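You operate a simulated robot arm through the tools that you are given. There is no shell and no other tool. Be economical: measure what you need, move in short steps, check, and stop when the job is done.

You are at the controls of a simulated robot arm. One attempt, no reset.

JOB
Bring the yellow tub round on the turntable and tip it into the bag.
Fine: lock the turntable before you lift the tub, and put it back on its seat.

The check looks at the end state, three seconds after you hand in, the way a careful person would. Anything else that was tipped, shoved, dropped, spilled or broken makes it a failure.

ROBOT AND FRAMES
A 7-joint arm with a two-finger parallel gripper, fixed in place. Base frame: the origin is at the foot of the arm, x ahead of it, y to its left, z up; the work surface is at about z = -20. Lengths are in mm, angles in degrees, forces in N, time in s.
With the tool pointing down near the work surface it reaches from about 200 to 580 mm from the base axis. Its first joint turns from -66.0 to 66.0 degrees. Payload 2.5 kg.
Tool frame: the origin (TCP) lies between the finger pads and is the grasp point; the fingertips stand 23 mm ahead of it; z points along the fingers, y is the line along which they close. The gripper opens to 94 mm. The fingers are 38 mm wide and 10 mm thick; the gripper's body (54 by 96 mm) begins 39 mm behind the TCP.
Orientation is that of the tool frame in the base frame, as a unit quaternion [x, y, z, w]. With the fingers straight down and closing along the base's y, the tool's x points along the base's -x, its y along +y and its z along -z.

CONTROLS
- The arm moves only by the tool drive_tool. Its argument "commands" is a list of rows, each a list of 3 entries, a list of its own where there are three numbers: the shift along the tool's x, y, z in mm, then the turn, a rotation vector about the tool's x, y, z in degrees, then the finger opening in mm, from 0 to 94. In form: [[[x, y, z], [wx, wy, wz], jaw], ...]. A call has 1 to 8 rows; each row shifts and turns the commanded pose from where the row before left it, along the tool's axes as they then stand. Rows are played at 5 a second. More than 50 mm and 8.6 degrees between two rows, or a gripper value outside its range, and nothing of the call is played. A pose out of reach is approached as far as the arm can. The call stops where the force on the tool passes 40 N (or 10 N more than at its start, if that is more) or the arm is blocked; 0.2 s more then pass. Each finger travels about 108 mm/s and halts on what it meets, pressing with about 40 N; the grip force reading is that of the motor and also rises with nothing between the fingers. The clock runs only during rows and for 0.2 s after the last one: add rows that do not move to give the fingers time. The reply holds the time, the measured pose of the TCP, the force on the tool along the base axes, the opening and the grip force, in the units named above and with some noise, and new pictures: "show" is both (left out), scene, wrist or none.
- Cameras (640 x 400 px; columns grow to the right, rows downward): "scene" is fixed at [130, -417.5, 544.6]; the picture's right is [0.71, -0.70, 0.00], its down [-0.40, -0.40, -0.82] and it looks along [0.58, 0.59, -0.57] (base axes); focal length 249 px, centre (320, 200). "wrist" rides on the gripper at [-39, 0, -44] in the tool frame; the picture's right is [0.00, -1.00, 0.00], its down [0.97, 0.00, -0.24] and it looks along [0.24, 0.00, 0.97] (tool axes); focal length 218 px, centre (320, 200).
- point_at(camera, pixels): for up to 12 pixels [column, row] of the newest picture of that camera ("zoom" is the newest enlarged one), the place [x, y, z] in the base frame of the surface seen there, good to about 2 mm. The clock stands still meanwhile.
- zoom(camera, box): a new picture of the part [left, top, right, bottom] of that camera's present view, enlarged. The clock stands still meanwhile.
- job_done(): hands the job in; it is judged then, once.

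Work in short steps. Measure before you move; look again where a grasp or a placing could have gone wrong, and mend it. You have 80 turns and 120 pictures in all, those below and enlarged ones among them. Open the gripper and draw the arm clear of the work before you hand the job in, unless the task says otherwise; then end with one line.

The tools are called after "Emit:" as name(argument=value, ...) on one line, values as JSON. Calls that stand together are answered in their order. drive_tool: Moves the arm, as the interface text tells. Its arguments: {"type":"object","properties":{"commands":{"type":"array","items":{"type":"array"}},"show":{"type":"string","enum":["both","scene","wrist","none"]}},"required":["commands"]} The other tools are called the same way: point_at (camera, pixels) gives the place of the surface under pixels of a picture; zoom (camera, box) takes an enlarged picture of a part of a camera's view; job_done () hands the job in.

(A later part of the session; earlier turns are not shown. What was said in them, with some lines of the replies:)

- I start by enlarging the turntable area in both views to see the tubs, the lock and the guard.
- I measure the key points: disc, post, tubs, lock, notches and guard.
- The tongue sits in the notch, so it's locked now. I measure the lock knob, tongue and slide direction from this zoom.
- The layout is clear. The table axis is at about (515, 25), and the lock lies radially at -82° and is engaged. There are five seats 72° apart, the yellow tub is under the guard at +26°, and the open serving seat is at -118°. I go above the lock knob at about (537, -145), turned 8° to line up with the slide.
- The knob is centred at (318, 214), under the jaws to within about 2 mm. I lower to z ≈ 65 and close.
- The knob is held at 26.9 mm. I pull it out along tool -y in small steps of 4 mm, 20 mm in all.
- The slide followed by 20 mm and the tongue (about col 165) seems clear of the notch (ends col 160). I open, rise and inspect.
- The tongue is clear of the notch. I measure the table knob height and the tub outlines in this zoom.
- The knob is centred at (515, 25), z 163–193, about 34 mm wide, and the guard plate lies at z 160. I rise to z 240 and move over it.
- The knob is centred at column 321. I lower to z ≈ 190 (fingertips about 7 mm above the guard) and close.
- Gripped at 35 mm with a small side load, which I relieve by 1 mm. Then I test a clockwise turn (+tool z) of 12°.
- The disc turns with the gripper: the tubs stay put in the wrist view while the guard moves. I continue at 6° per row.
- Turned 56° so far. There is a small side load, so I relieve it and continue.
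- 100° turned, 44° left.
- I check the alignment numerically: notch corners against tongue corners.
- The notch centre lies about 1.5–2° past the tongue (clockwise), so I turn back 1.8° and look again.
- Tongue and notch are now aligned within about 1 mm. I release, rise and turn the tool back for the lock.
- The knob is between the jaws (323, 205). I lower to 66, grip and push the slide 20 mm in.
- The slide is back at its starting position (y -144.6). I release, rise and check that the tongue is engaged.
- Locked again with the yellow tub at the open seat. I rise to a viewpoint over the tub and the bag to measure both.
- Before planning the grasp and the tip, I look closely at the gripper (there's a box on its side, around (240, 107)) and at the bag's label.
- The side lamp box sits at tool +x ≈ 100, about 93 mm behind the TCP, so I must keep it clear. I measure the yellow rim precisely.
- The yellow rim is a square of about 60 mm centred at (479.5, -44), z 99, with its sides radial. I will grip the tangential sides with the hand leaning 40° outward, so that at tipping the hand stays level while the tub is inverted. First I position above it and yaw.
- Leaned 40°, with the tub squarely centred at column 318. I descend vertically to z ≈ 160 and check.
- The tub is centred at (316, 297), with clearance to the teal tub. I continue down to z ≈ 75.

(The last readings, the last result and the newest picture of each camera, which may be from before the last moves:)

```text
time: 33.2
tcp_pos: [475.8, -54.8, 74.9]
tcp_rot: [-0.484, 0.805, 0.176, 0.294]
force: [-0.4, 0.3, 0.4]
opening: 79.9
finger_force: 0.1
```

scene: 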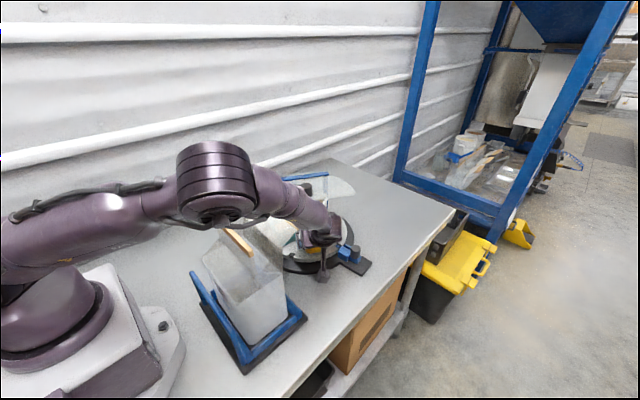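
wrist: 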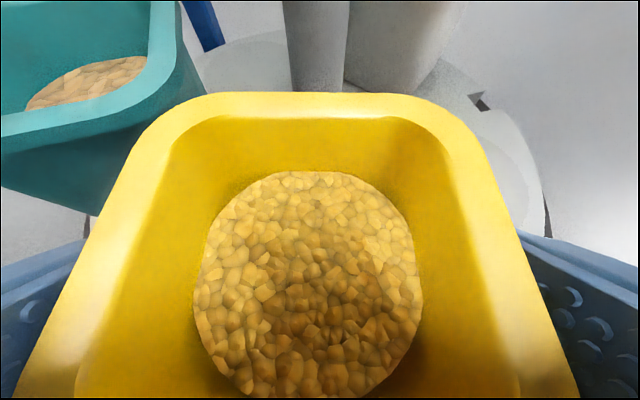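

I check that the forearm isn't touching the bag strips before closing.

Emit:
zoom(camera="scene", box=[160, 140, 352, 300])

Emit:
point_at(camera="scene", pixels=[[215, 215], [225, 222], [250, 210], [232, 237], [240, 243], [280, 205], [300, 225], [298, 240], [250, 252], [323, 270]])

```text
2.50 times, centred on (256, 220) of scene
```

zoom: 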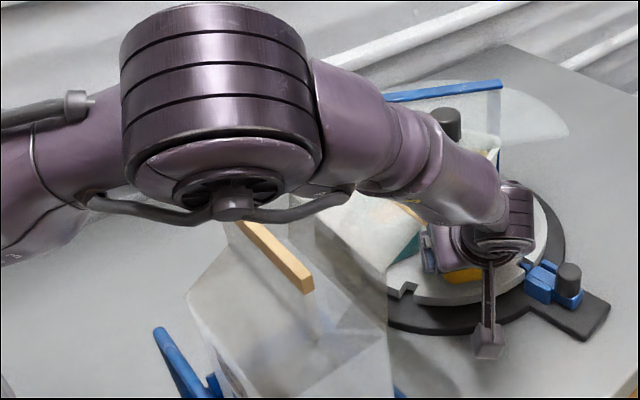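

```text
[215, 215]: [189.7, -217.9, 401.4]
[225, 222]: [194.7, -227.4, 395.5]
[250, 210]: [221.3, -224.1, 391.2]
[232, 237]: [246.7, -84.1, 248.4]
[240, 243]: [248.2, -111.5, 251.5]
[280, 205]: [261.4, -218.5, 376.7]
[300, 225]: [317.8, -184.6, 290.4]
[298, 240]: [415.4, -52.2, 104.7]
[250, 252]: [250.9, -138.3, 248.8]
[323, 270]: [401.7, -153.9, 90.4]
```

The arm passes beyond the bag (y < -180) and well above it. I close on the tub.

Emit:
drive_tool(commands=[[[0, 0, 0], [0, 0, 0], 70], [[0, 0, 0], [0, 0, 0], 62], [[0, 0, 0], [0, 0, 0], 50], [[0, 0, 0], [0, 0, 0], 50], [[0, 0, 0], [0, 0, 0], 50]], show="wrist")

```text
time: 34.4
tcp_pos: [476.3, -55.4, 74.6]
tcp_rot: [-0.484, 0.805, 0.177, 0.293]
force: [0.4, 1.0, -0.4]
opening: 61.3
finger_force: 39.9
```

wrist: 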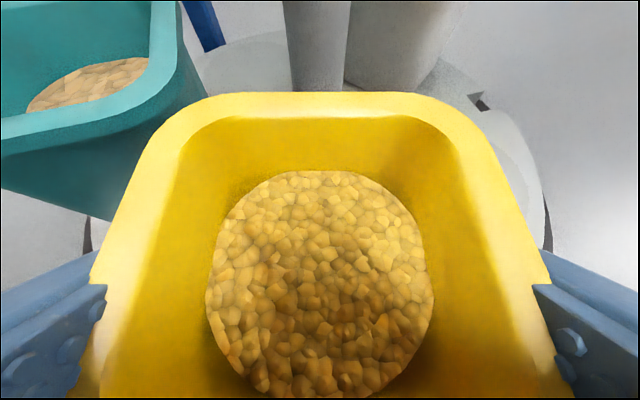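

Held at 61.3 mm. I lift straight up 30 mm gently and check.

Emit:
drive_tool(commands=[[[-3.2, 0, -3.8], [0, 0, 0], 50], [[-3.2, 0, -3.8], [0, 0, 0], 50], [[-6.4, 0, -7.7], [0, 0, 0], 50], [[-6.4, 0, -7.7], [0, 0, 0], 50], [[0, 0, 0], [0, 0, 0], 50]])

```text
time: 35.6
tcp_pos: [476.3, -56.6, 105.6]
tcp_rot: [-0.483, 0.805, 0.176, 0.295]
force: [0.5, 0.5, -0.8]
opening: 61.2
finger_force: 40.0
```

scene: 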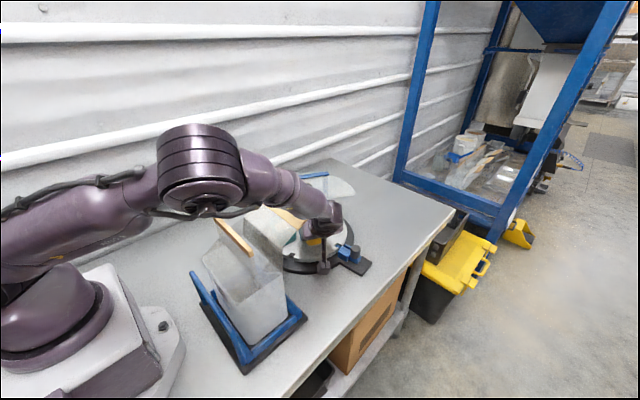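
wrist: 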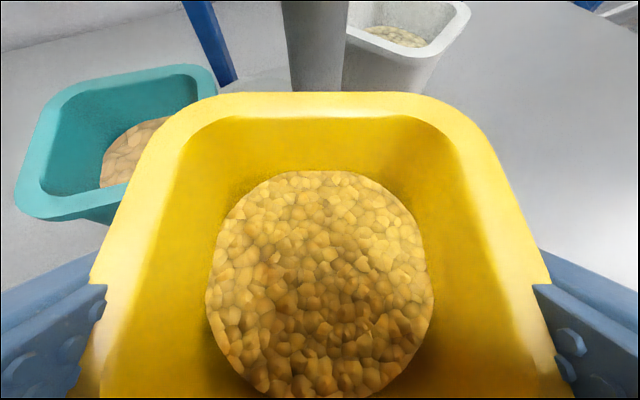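

The tub is lifted firmly and level. I continue straight up to z ≈ 345, keeping it level.

Emit:
drive_tool(commands=[[[-12, 0, -14.3], [0, 0, 0], 50], [[-23, 0, -27.4], [0, 0, 0], 50], [[-25.7, 0, -30.6], [0, 0, 0], 50], [[-25.7, 0, -30.6], [0, 0, 0], 50], [[-25.7, 0, -30.6], [0, 0, 0], 50], [[-23, 0, -27.4], [0, 0, 0], 50], [[-12, 0, -14.3], [0, 0, 0], 50], [[0, 0, 0], [0, 0, 0], 50]])

```text
time: 37.4
tcp_pos: [476.0, -53.8, 335.0]
tcp_rot: [-0.484, 0.805, 0.176, 0.294]
force: [0.0, 0.1, -1.0]
opening: 61.4
finger_force: 39.9
```

scene: 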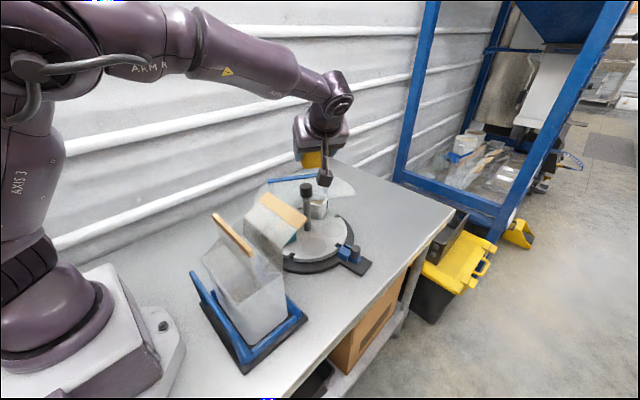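
wrist: 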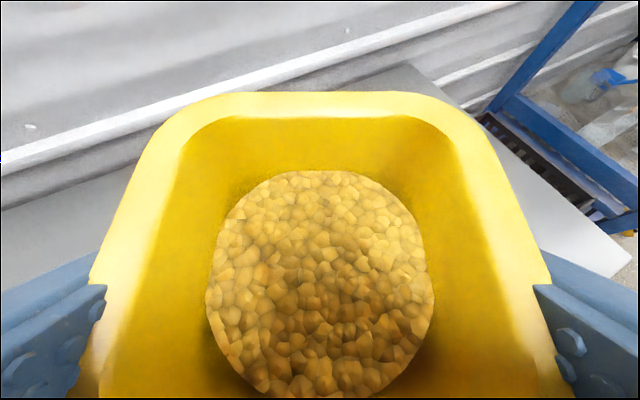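

Now I yaw 28° about the vertical while keeping the tub level, then carry it over the bag mouth (strips at x 250 and 365, y -12..-138). I aim for TCP (306, -100, 330).

Emit:
drive_tool(commands=[[[0, 0, 0], [-3.2, 0, -3.83], 50], [[0, 0, 0], [-4.5, 0, -5.36], 50], [[0, 0, 0], [-4.5, 0, -5.36], 50], [[0, 0, 0], [-3.2, 0, -3.83], 50], [[0, 0, 0], [-2.6, 0, -3.1], 50], [[0, 0, 0], [0, 0, 0], 50]], show="none")

Emit:
drive_tool(commands=[[[3.4, 15, -2.3], [0, 0, 0], 50], [[6.4, 28.3, -4.3], [0, 0, 0], 50], [[6.4, 28.3, -4.3], [0, 0, 0], 50], [[6.4, 28.3, -4.3], [0, 0, 0], 50], [[6.4, 28.3, -4.3], [0, 0, 0], 50], [[6.4, 28.3, -4.3], [0, 0, 0], 50], [[3, 13.3, -2], [0, 0, 0], 50], [[0, 0, 0], [0, 0, 0], 50]])

```text
time: 38.8
tcp_pos: [476.4, -54.1, 335.0]
tcp_rot: [0.665, -0.664, -0.242, -0.241]
force: [-0.3, 0.0, -0.5]
opening: 61.4
finger_force: 40.1
```

```text
time: 40.6
tcp_pos: [304.8, -99.4, 329.1]
tcp_rot: [0.666, -0.663, -0.243, -0.241]
force: [0.3, -0.4, -0.6]
opening: 61.6
finger_force: 40.0
```

scene: 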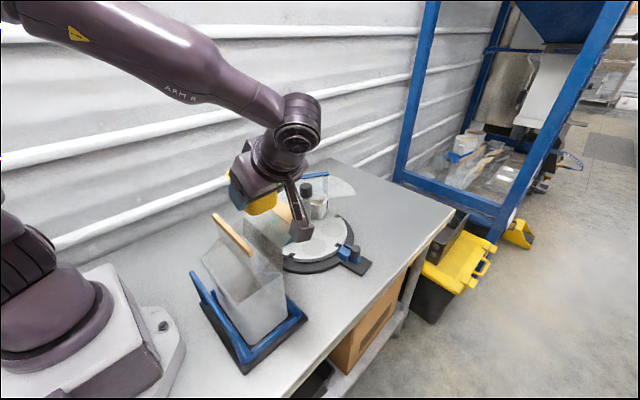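
wrist: 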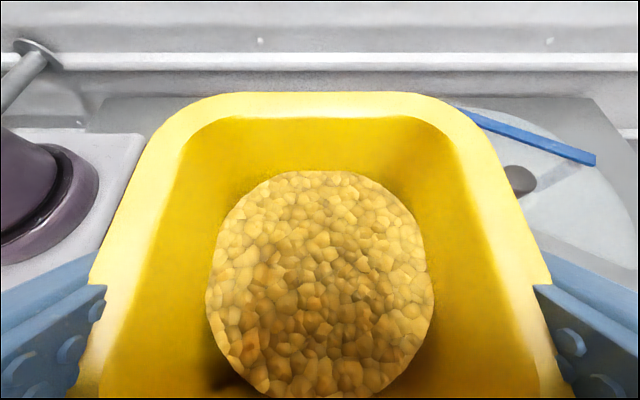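

The tub is over the mouth. I begin tipping toward +y (positive about tool y), 48° first, and check the arm follows.

Emit:
drive_tool(commands=[[[0, 0, 0], [0, 6, 0], 50], [[0, 0, 0], [0, 7, 0], 50], [[0, 0, 0], [0, 7, 0], 50], [[0, 0, 0], [0, 7, 0], 50], [[0, 0, 0], [0, 7, 0], 50], [[0, 0, 0], [0, 7, 0], 50], [[0, 0, 0], [0, 7, 0], 50]])

```text
time: 42.2
tcp_pos: [307.1, -100.9, 328.8]
tcp_rot: [-0.705, 0.706, -0.05, -0.05]
force: [-0.4, -0.4, -1.3]
opening: 61.5
finger_force: 39.8
```

scene: 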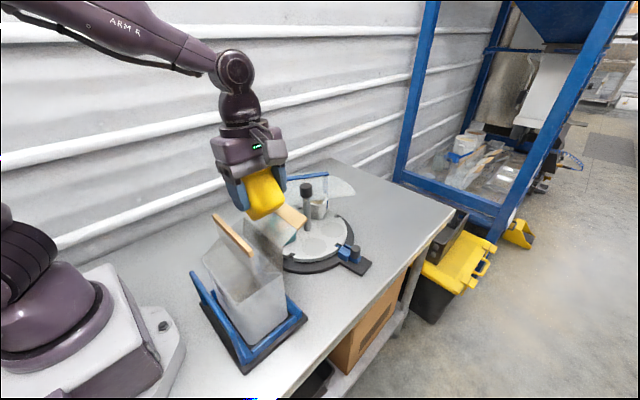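
wrist: 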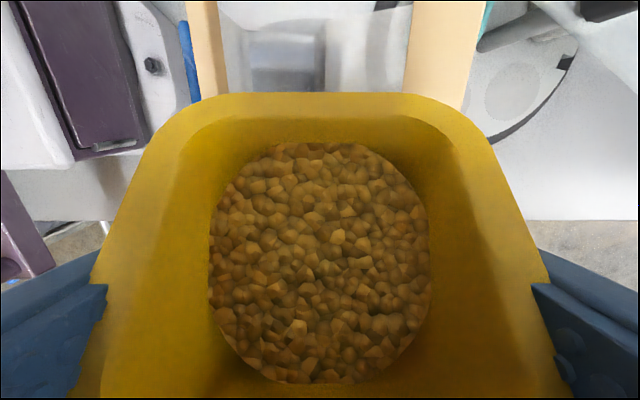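

The lip points into the mouth, between the strips at columns 205–410. I continue tipping and lower by about 12 mm.

Emit:
drive_tool(commands=[[[0, 0, 6], [0, 7, 0], 50], [[0, 0, 6], [0, 7, 0], 50], [[0, 0, 0], [0, 7, 0], 50], [[0, 0, 0], [0, 7, 0], 50], [[0, 0, 0], [0, 7, 0], 50], [[0, 0, 0], [0, 7, 0], 50]])

```text
time: 43.6
tcp_pos: [305.7, -102.8, 318.6]
tcp_rot: [0.641, -0.641, 0.3, 0.299]
force: [0.1, -0.6, -0.4]
opening: 61.2
finger_force: 40.0
```

scene: 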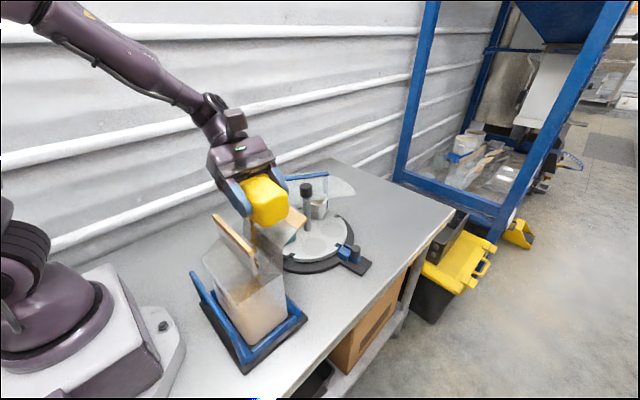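
wrist: 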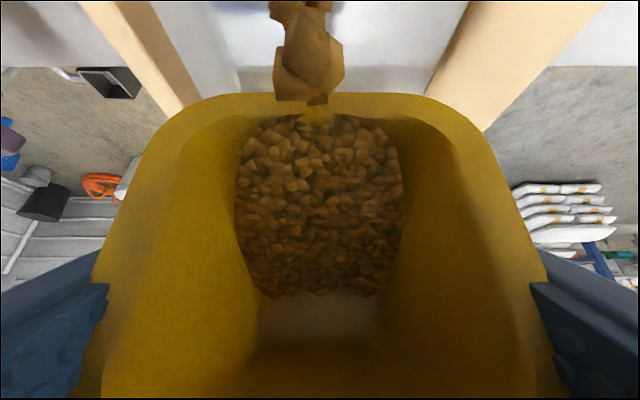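

Grain is flowing. The clock stands still, so I look at the bag and its label before going on.

Emit:
zoom(camera="scene", box=[180, 160, 340, 380])

Emit:
zoom(camera="scene", box=[215, 280, 295, 350])

```text
1.82 times, centred on (260, 270) of scene
```

zoom: 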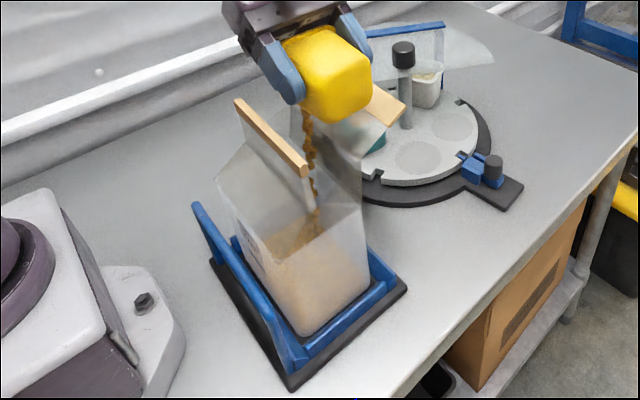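

```text
5.71 times, centred on (255, 315) of scene
```

zoom: 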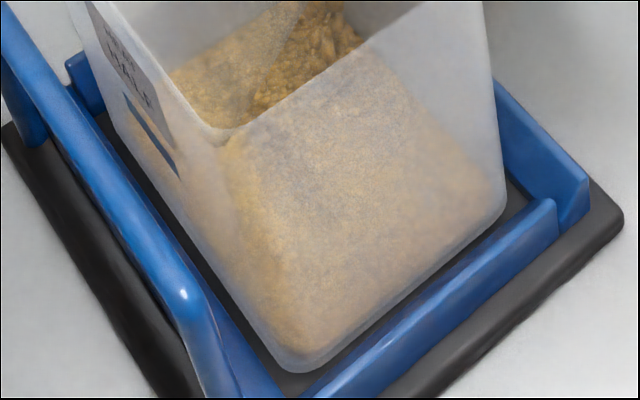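

Emit:
zoom(camera="scene", box=[216, 268, 248, 306])

Emit:
zoom(camera="wrist", box=[220, 0, 420, 125])

```text
10.53 times, centred on (232, 287) of scene
```

zoom: 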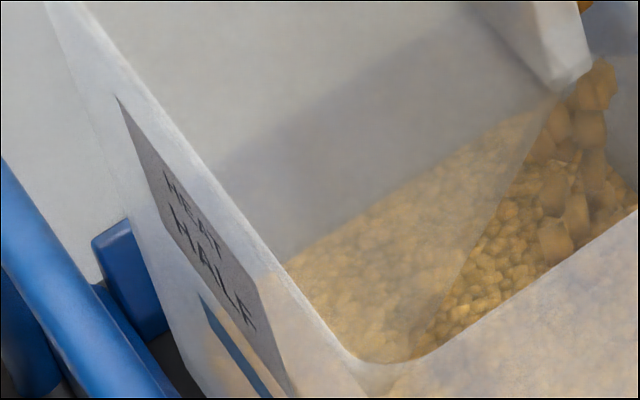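

```text
3.20 times, centred on (320, 62) of wrist
```

zoom: 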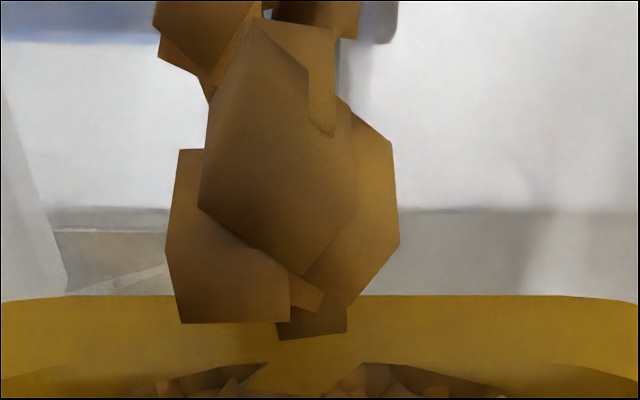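

The label reads "HEAT HALF", which seems to name the bag type, and the job is to tip the tub in. I continue to 132°.

Emit:
drive_tool(commands=[[[0, 0, 0], [0, 7, 0], 50], [[0, 0, 0], [0, 7, 0], 50], [[0, 0, 0], [0, 7, 0], 50], [[0, 0, 0], [0, 7, 0], 50], [[0, 0, 0], [0, 7, 0], 50], [[0, 0, 0], [0, 7, 0], 50], [[0, 0, 0], [0, 0, 0], 50], [[0, 0, 0], [0, 0, 0], 50]])

```text
time: 45.4
tcp_pos: [306.5, -103.0, 316.4]
tcp_rot: [0.49, -0.491, 0.509, 0.51]
force: [0.1, 0.3, -1.4]
opening: 61.0
finger_force: 40.1
```

scene: 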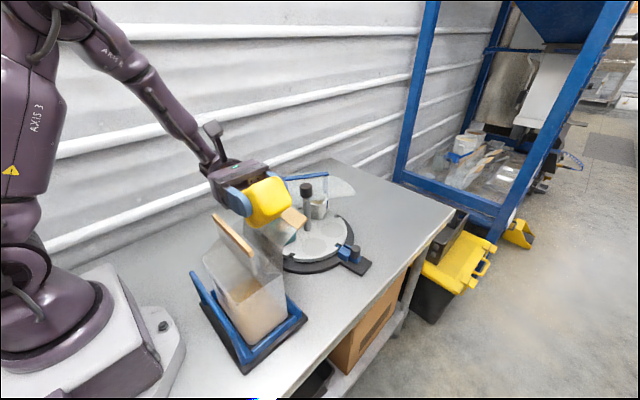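
wrist: 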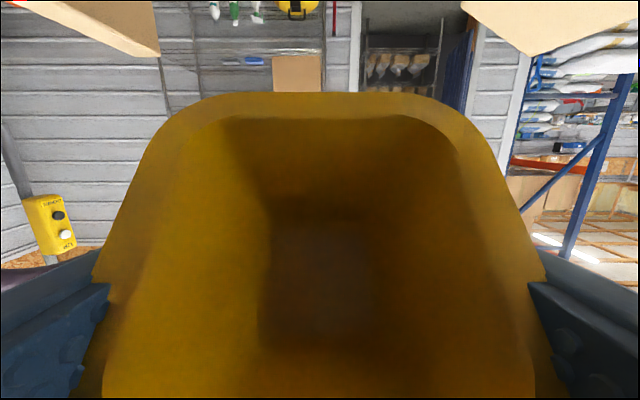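

The tub is empty. I tip back by the same 132°.

Emit:
drive_tool(commands=[[[0, 0, 0], [0, -6, 0], 50], [[0, 0, 0], [0, -8, 0], 50], [[0, 0, 0], [0, -8, 0], 50], [[0, 0, 0], [0, -8, 0], 50], [[0, 0, 0], [0, -8, 0], 50], [[0, 0, 0], [0, -8, 0], 50], [[0, 0, 0], [0, -8, 0], 50], [[0, 0, 0], [0, -8, 0], 50]], show="none")

Emit:
drive_tool(commands=[[[0, 0, -10], [0, -8, 0], 50], [[0, 0, -5], [0, -8, 0], 50], [[0, 0, 0], [0, -8, 0], 50], [[0, 0, 0], [0, -8, 0], 50], [[0, 0, 0], [0, -8, 0], 50], [[0, 0, 0], [0, -8, 0], 50], [[0, 0, 0], [0, -8, 0], 50], [[0, 0, 0], [0, -8, 0], 50]], show="none")

Emit:
drive_tool(commands=[[[0, 0, 0], [0, -6, 0], 50], [[0, 0, 0], [0, 0, 0], 50]])

```text
time: 47.2
tcp_pos: [306.0, -103.5, 316.6]
tcp_rot: [-0.683, 0.683, -0.182, -0.182]
force: [-0.1, 1.4, -0.4]
opening: 60.7
finger_force: 40.2
```

```text
time: 49.0
tcp_pos: [306.1, -97.3, 330.5]
tcp_rot: [0.676, -0.676, -0.206, -0.208]
force: [-0.2, 0.2, -0.5]
opening: 60.5
finger_force: 40.2
```

```text
time: 49.6
tcp_pos: [307.1, -96.4, 329.8]
tcp_rot: [0.665, -0.664, -0.243, -0.242]
force: [-0.4, -0.4, -0.3]
opening: 61.1
finger_force: 40.0
```

scene: 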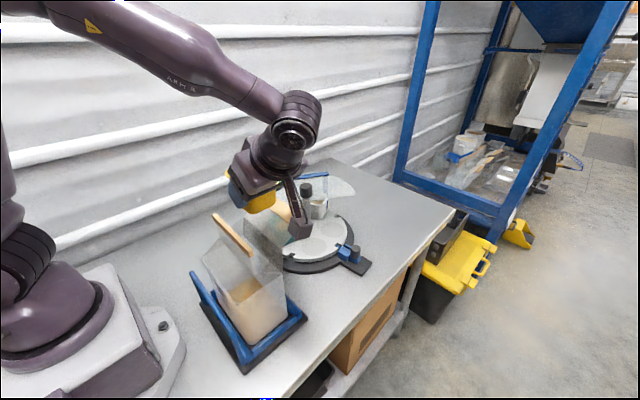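
wrist: 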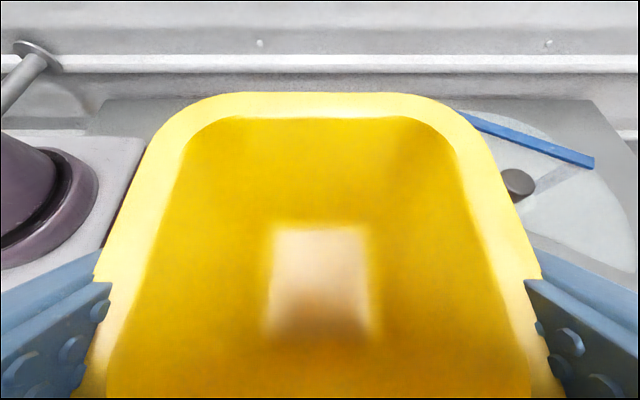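

Tub level, empty and unslipped in the grip. I carry it back above its seat and undo the yaw.

Emit:
drive_tool(commands=[[[-5.9, -28.2, 3.9], [0, 0, 0], 50], [[-5.9, -28.2, 3.9], [0, 0, 0], 50], [[-5.9, -28.2, 3.9], [0, 0, 0], 50], [[-5.9, -28.2, 3.9], [0, 0, 0], 50], [[-5.9, -28.2, 3.9], [0, 0, 0], 50], [[-5.9, -28.2, 3.9], [0, 0, 0], 50], [[0, 0, 0], [0, 0, 0], 50]], show="none")

Emit:
drive_tool(commands=[[[0, 0, 0], [4.5, 0, 5.36], 50], [[0, 0, 0], [4.5, 0, 5.36], 50], [[0, 0, 0], [4.5, 0, 5.36], 50], [[0, 0, 0], [4.5, 0, 5.36], 50], [[0, 0, 0], [0, 0, 0], 50], [[0, 0, 0], [0, 0, 0], 50]], show="none")

Emit:
drive_tool(commands=[[[0, 0, 0], [0, 0, 0], 50]], show="none")

```text
time: 51.2
tcp_pos: [476.3, -53.2, 336.0]
tcp_rot: [-0.664, 0.664, 0.243, 0.242]
force: [-0.4, -0.3, -0.8]
opening: 61.2
finger_force: 39.9
```

```text
time: 52.6
tcp_pos: [475.7, -52.9, 335.7]
tcp_rot: [-0.483, 0.806, 0.175, 0.294]
force: [-0.3, 0.1, -0.4]
opening: 61.2
finger_force: 39.8
```

```text
time: 53.0
tcp_pos: [475.5, -53.7, 336.5]
tcp_rot: [-0.483, 0.806, 0.176, 0.294]
force: [0.3, 0.3, -1.0]
opening: 61.2
finger_force: 40.5
```

Small correction (0.3, -1.6) and down to z ≈ 116, then I check.

Emit:
drive_tool(commands=[[[1, -1, -0.8], [0, 0, 0], 50], [[25.7, 0, 30.6], [0, 0, 0], 50], [[25.7, 0, 30.6], [0, 0, 0], 50], [[25.7, 0, 30.6], [0, 0, 0], 50], [[25.7, 0, 30.6], [0, 0, 0], 50], [[25.7, 0, 30.6], [0, 0, 0], 50], [[12.9, 0, 15.3], [0, 0, 0], 50], [[0, 0, 0], [0, 0, 0], 50]])

```text
time: 54.8
tcp_pos: [475.3, -54.8, 116.2]
tcp_rot: [-0.485, 0.805, 0.176, 0.293]
force: [-0.4, 0.1, -0.5]
opening: 61.2
finger_force: 39.7
```

scene: 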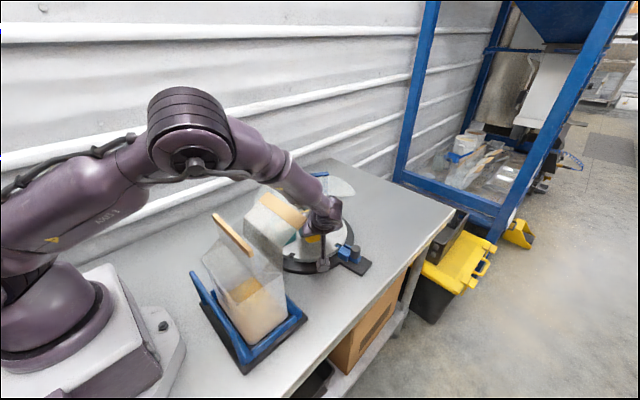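
wrist: 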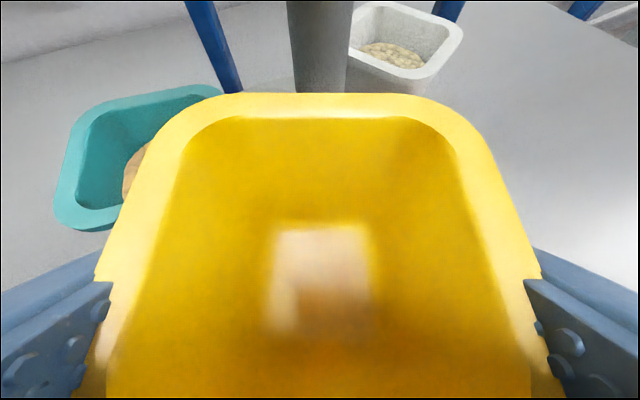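

Alignment looks as at pick-up. I lower to about 2 mm above the seat, then in 1 mm steps watch for contact.

Emit:
drive_tool(commands=[[[9.6, 0, 11.5], [0, 0, 0], 50], [[9.6, 0, 11.5], [0, 0, 0], 50], [[4.8, 0, 5.7], [0, 0, 0], 50], [[1, 0, 1.15], [0, 0, 0], 50], [[0, 0, 0], [0, 0, 0], 50]], show="none")

Emit:
drive_tool(commands=[[[0.65, 0, 0.77], [0, 0, 0], 50], [[0.65, 0, 0.77], [0, 0, 0], 50], [[0, 0, 0], [0, 0, 0], 50]], show="wrist")

```text
time: 56.0
tcp_pos: [476.2, -54.6, 76.0]
tcp_rot: [-0.484, 0.805, 0.176, 0.294]
force: [-0.5, -0.3, 0.2]
opening: 60.8
finger_force: 40.0
```

```text
time: 56.8
tcp_pos: [477.0, -56.1, 75.8]
tcp_rot: [-0.484, 0.805, 0.176, 0.295]
force: [-0.8, -1.1, 12.4]
opening: 61.2
finger_force: 39.9
```

wrist: 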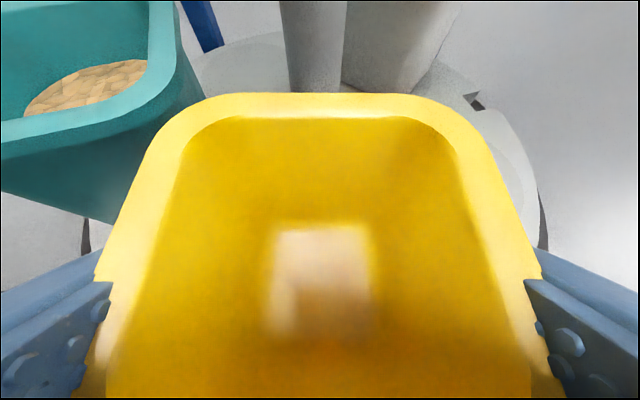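

Contact (12 N), but the post (280 vs 285 at pick-up) and notch show me about 2 mm off along tool -y. I lift 3 mm, shift +1.8 in y and set down again.

Emit:
drive_tool(commands=[[[-2, 0, -2.4], [0, 0, 0], 50], [[0, 1.8, 0], [0, 0, 0], 50], [[1.3, 0, 1.5], [0, 0, 0], 50], [[0.7, 0, 0.9], [0, 0, 0], 50], [[0, 0, 0], [0, 0, 0], 50]], show="wrist")

Emit:
zoom(camera="scene", box=[276, 205, 372, 275])

```text
time: 58.0
tcp_pos: [474.4, -55.2, 74.1]
tcp_rot: [-0.485, 0.804, 0.176, 0.295]
force: [-0.5, -0.6, 12.7]
opening: 61.0
finger_force: 40.4
```

wrist: 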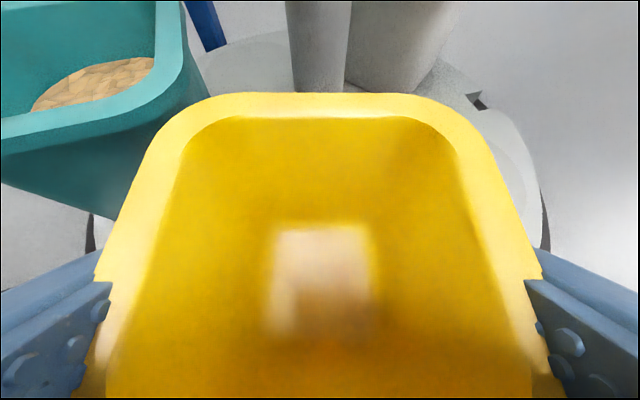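

```text
5.71 times, centred on (324, 240) of scene
```

zoom: 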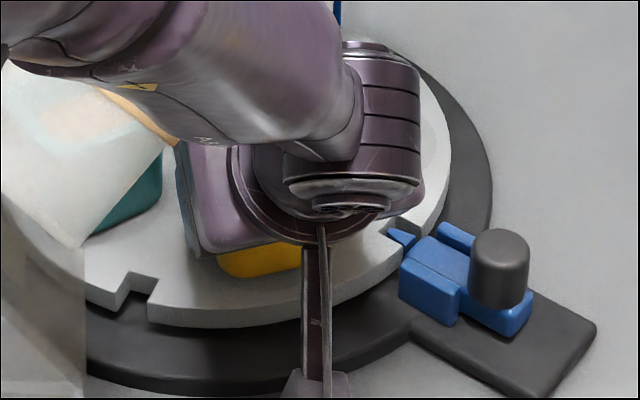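

The view now matches the pick-up (post 287, notch 480) and the tub rests on the disc. I release gently, then withdraw straight up.

Emit:
drive_tool(commands=[[[0, 0, 0], [0, 0, 0], 62], [[0, 0, 0], [0, 0, 0], 66], [[0, 0, 0], [0, 0, 0], 72], [[0, 0, 0], [0, 0, 0], 80], [[0, 0, 0], [0, 0, 0], 80]], show="wrist")

```text
time: 59.2
tcp_pos: [473.5, -55.3, 74.2]
tcp_rot: [-0.484, 0.805, 0.176, 0.294]
force: [-0.4, 0.1, 0.3]
opening: 80.1
finger_force: 0.1
```

wrist: 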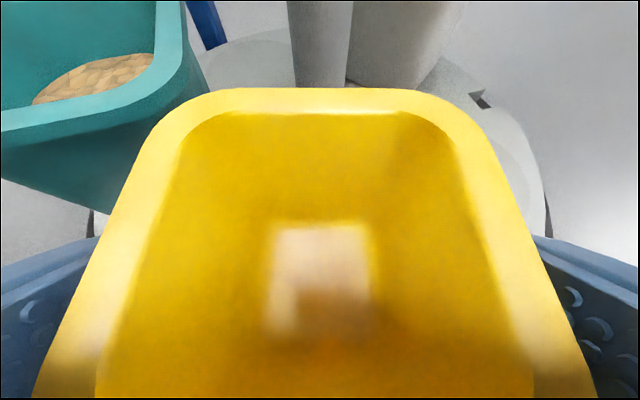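

Released; the tub stands clear between the fingers. I withdraw straight up.

Emit:
drive_tool(commands=[[[-9.6, 0, -11.5], [0, 0, 0], 80], [[-19.3, 0, -23], [0, 0, 0], 80], [[-25.7, 0, -30.6], [0, 0, 0], 80], [[-25.7, 0, -30.6], [0, 0, 0], 80], [[-25.7, 0, -30.6], [0, 0, 0], 80], [[-25.7, 0, -30.6], [0, 0, 0], 80], [[-25.7, 0, -30.6], [0, 0, 0], 80]])

Emit:
zoom(camera="scene", box=[266, 190, 394, 280])

Emit:
zoom(camera="wrist", box=[200, 200, 440, 400])

```text
time: 60.8
tcp_pos: [475.8, -54.3, 320.4]
tcp_rot: [-0.485, 0.805, 0.177, 0.292]
force: [0.4, 0.7, 0.9]
opening: 80.0
finger_force: 0.0
```

scene: 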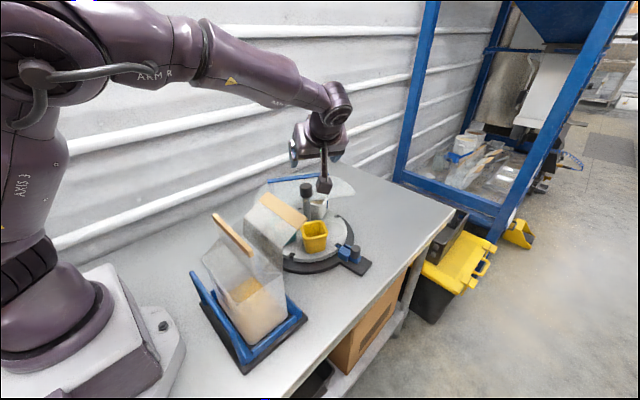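
wrist: 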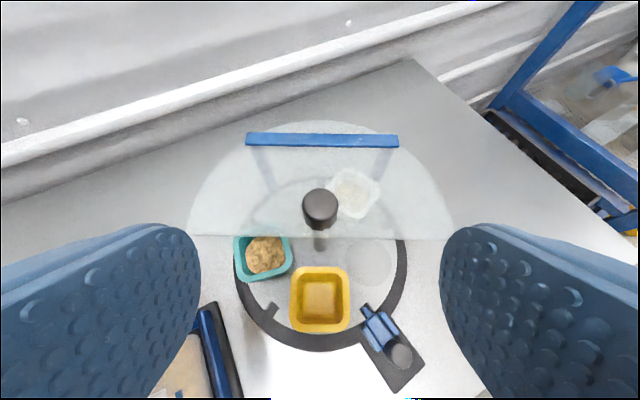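

```text
4.44 times, centred on (330, 235) of scene
```

zoom: 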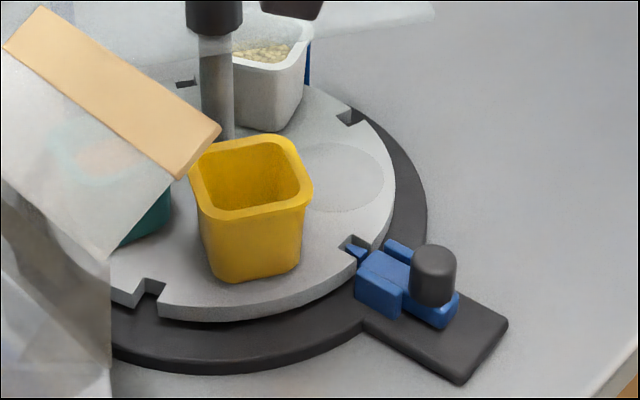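

```text
2.00 times, centred on (320, 300) of wrist
```

zoom: 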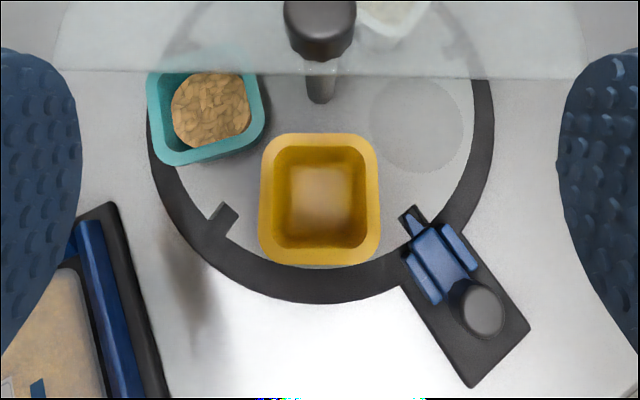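

I verify the rim position and height against the original (centre (479.5, -44), z about 99).

Emit:
point_at(camera="zoom", pixels=[[271, 143], [367, 141], [268, 255], [372, 255], [320, 139], [320, 258], [265, 200], [375, 200]])

Emit:
zoom(camera="scene", box=[180, 190, 340, 380])

```text
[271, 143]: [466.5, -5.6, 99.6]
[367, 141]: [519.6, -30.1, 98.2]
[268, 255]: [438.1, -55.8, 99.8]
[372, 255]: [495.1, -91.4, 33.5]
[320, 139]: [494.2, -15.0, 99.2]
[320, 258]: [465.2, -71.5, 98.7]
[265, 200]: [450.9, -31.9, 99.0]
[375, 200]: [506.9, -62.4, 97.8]
```

```text
2.11 times, centred on (260, 285) of scene
```

zoom: 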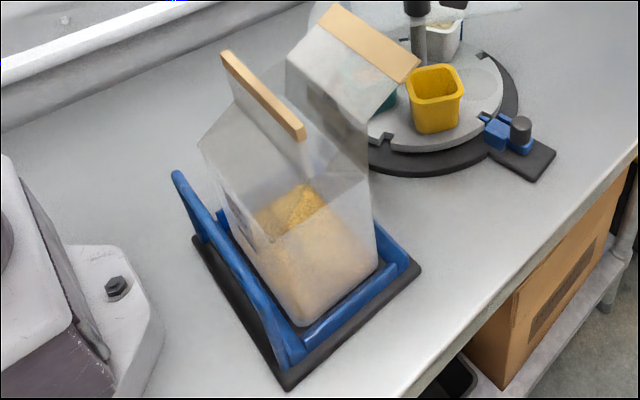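

The tub is back on its seat (centre ≈ (479.5, -44), rim level at 99), the table is locked, the grain is in the bag and nothing is spilled. I draw the arm up and upright.

Emit:
drive_tool(commands=[[[-20, 0, -24], [0, 0, 0], 80], [[-20, 0, -24], [0, 0, 0], 80], [[0, 0, 0], [0, 8, 0], 80], [[0, 0, 0], [0, 8, 0], 80], [[0, 0, 0], [0, 8, 0], 80], [[0, 0, 0], [0, 8, 0], 80], [[0, 0, 0], [0, 8, 0], 80]], show="scene")

```text
time: 62.4
tcp_pos: [474.7, -55.0, 382.4]
tcp_rot: [-0.516, 0.857, -0.001, -0.002]
force: [0.4, -1.1, -0.3]
opening: 80.1
finger_force: 0.1
```

scene: 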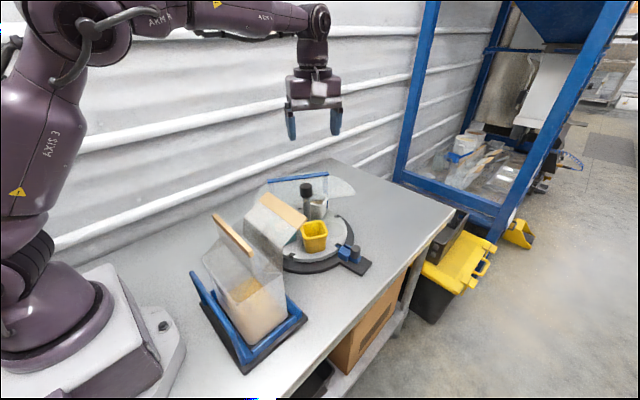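

The arm is clear and the gripper open, so I hand in.

Emit:
job_done()

```text
The job is handed in.
```

I brought the yellow tub round to the open seat, locked the turntable, emptied the tub into the bag and put it back on its seat; I saw no spills and nothing else out of place.
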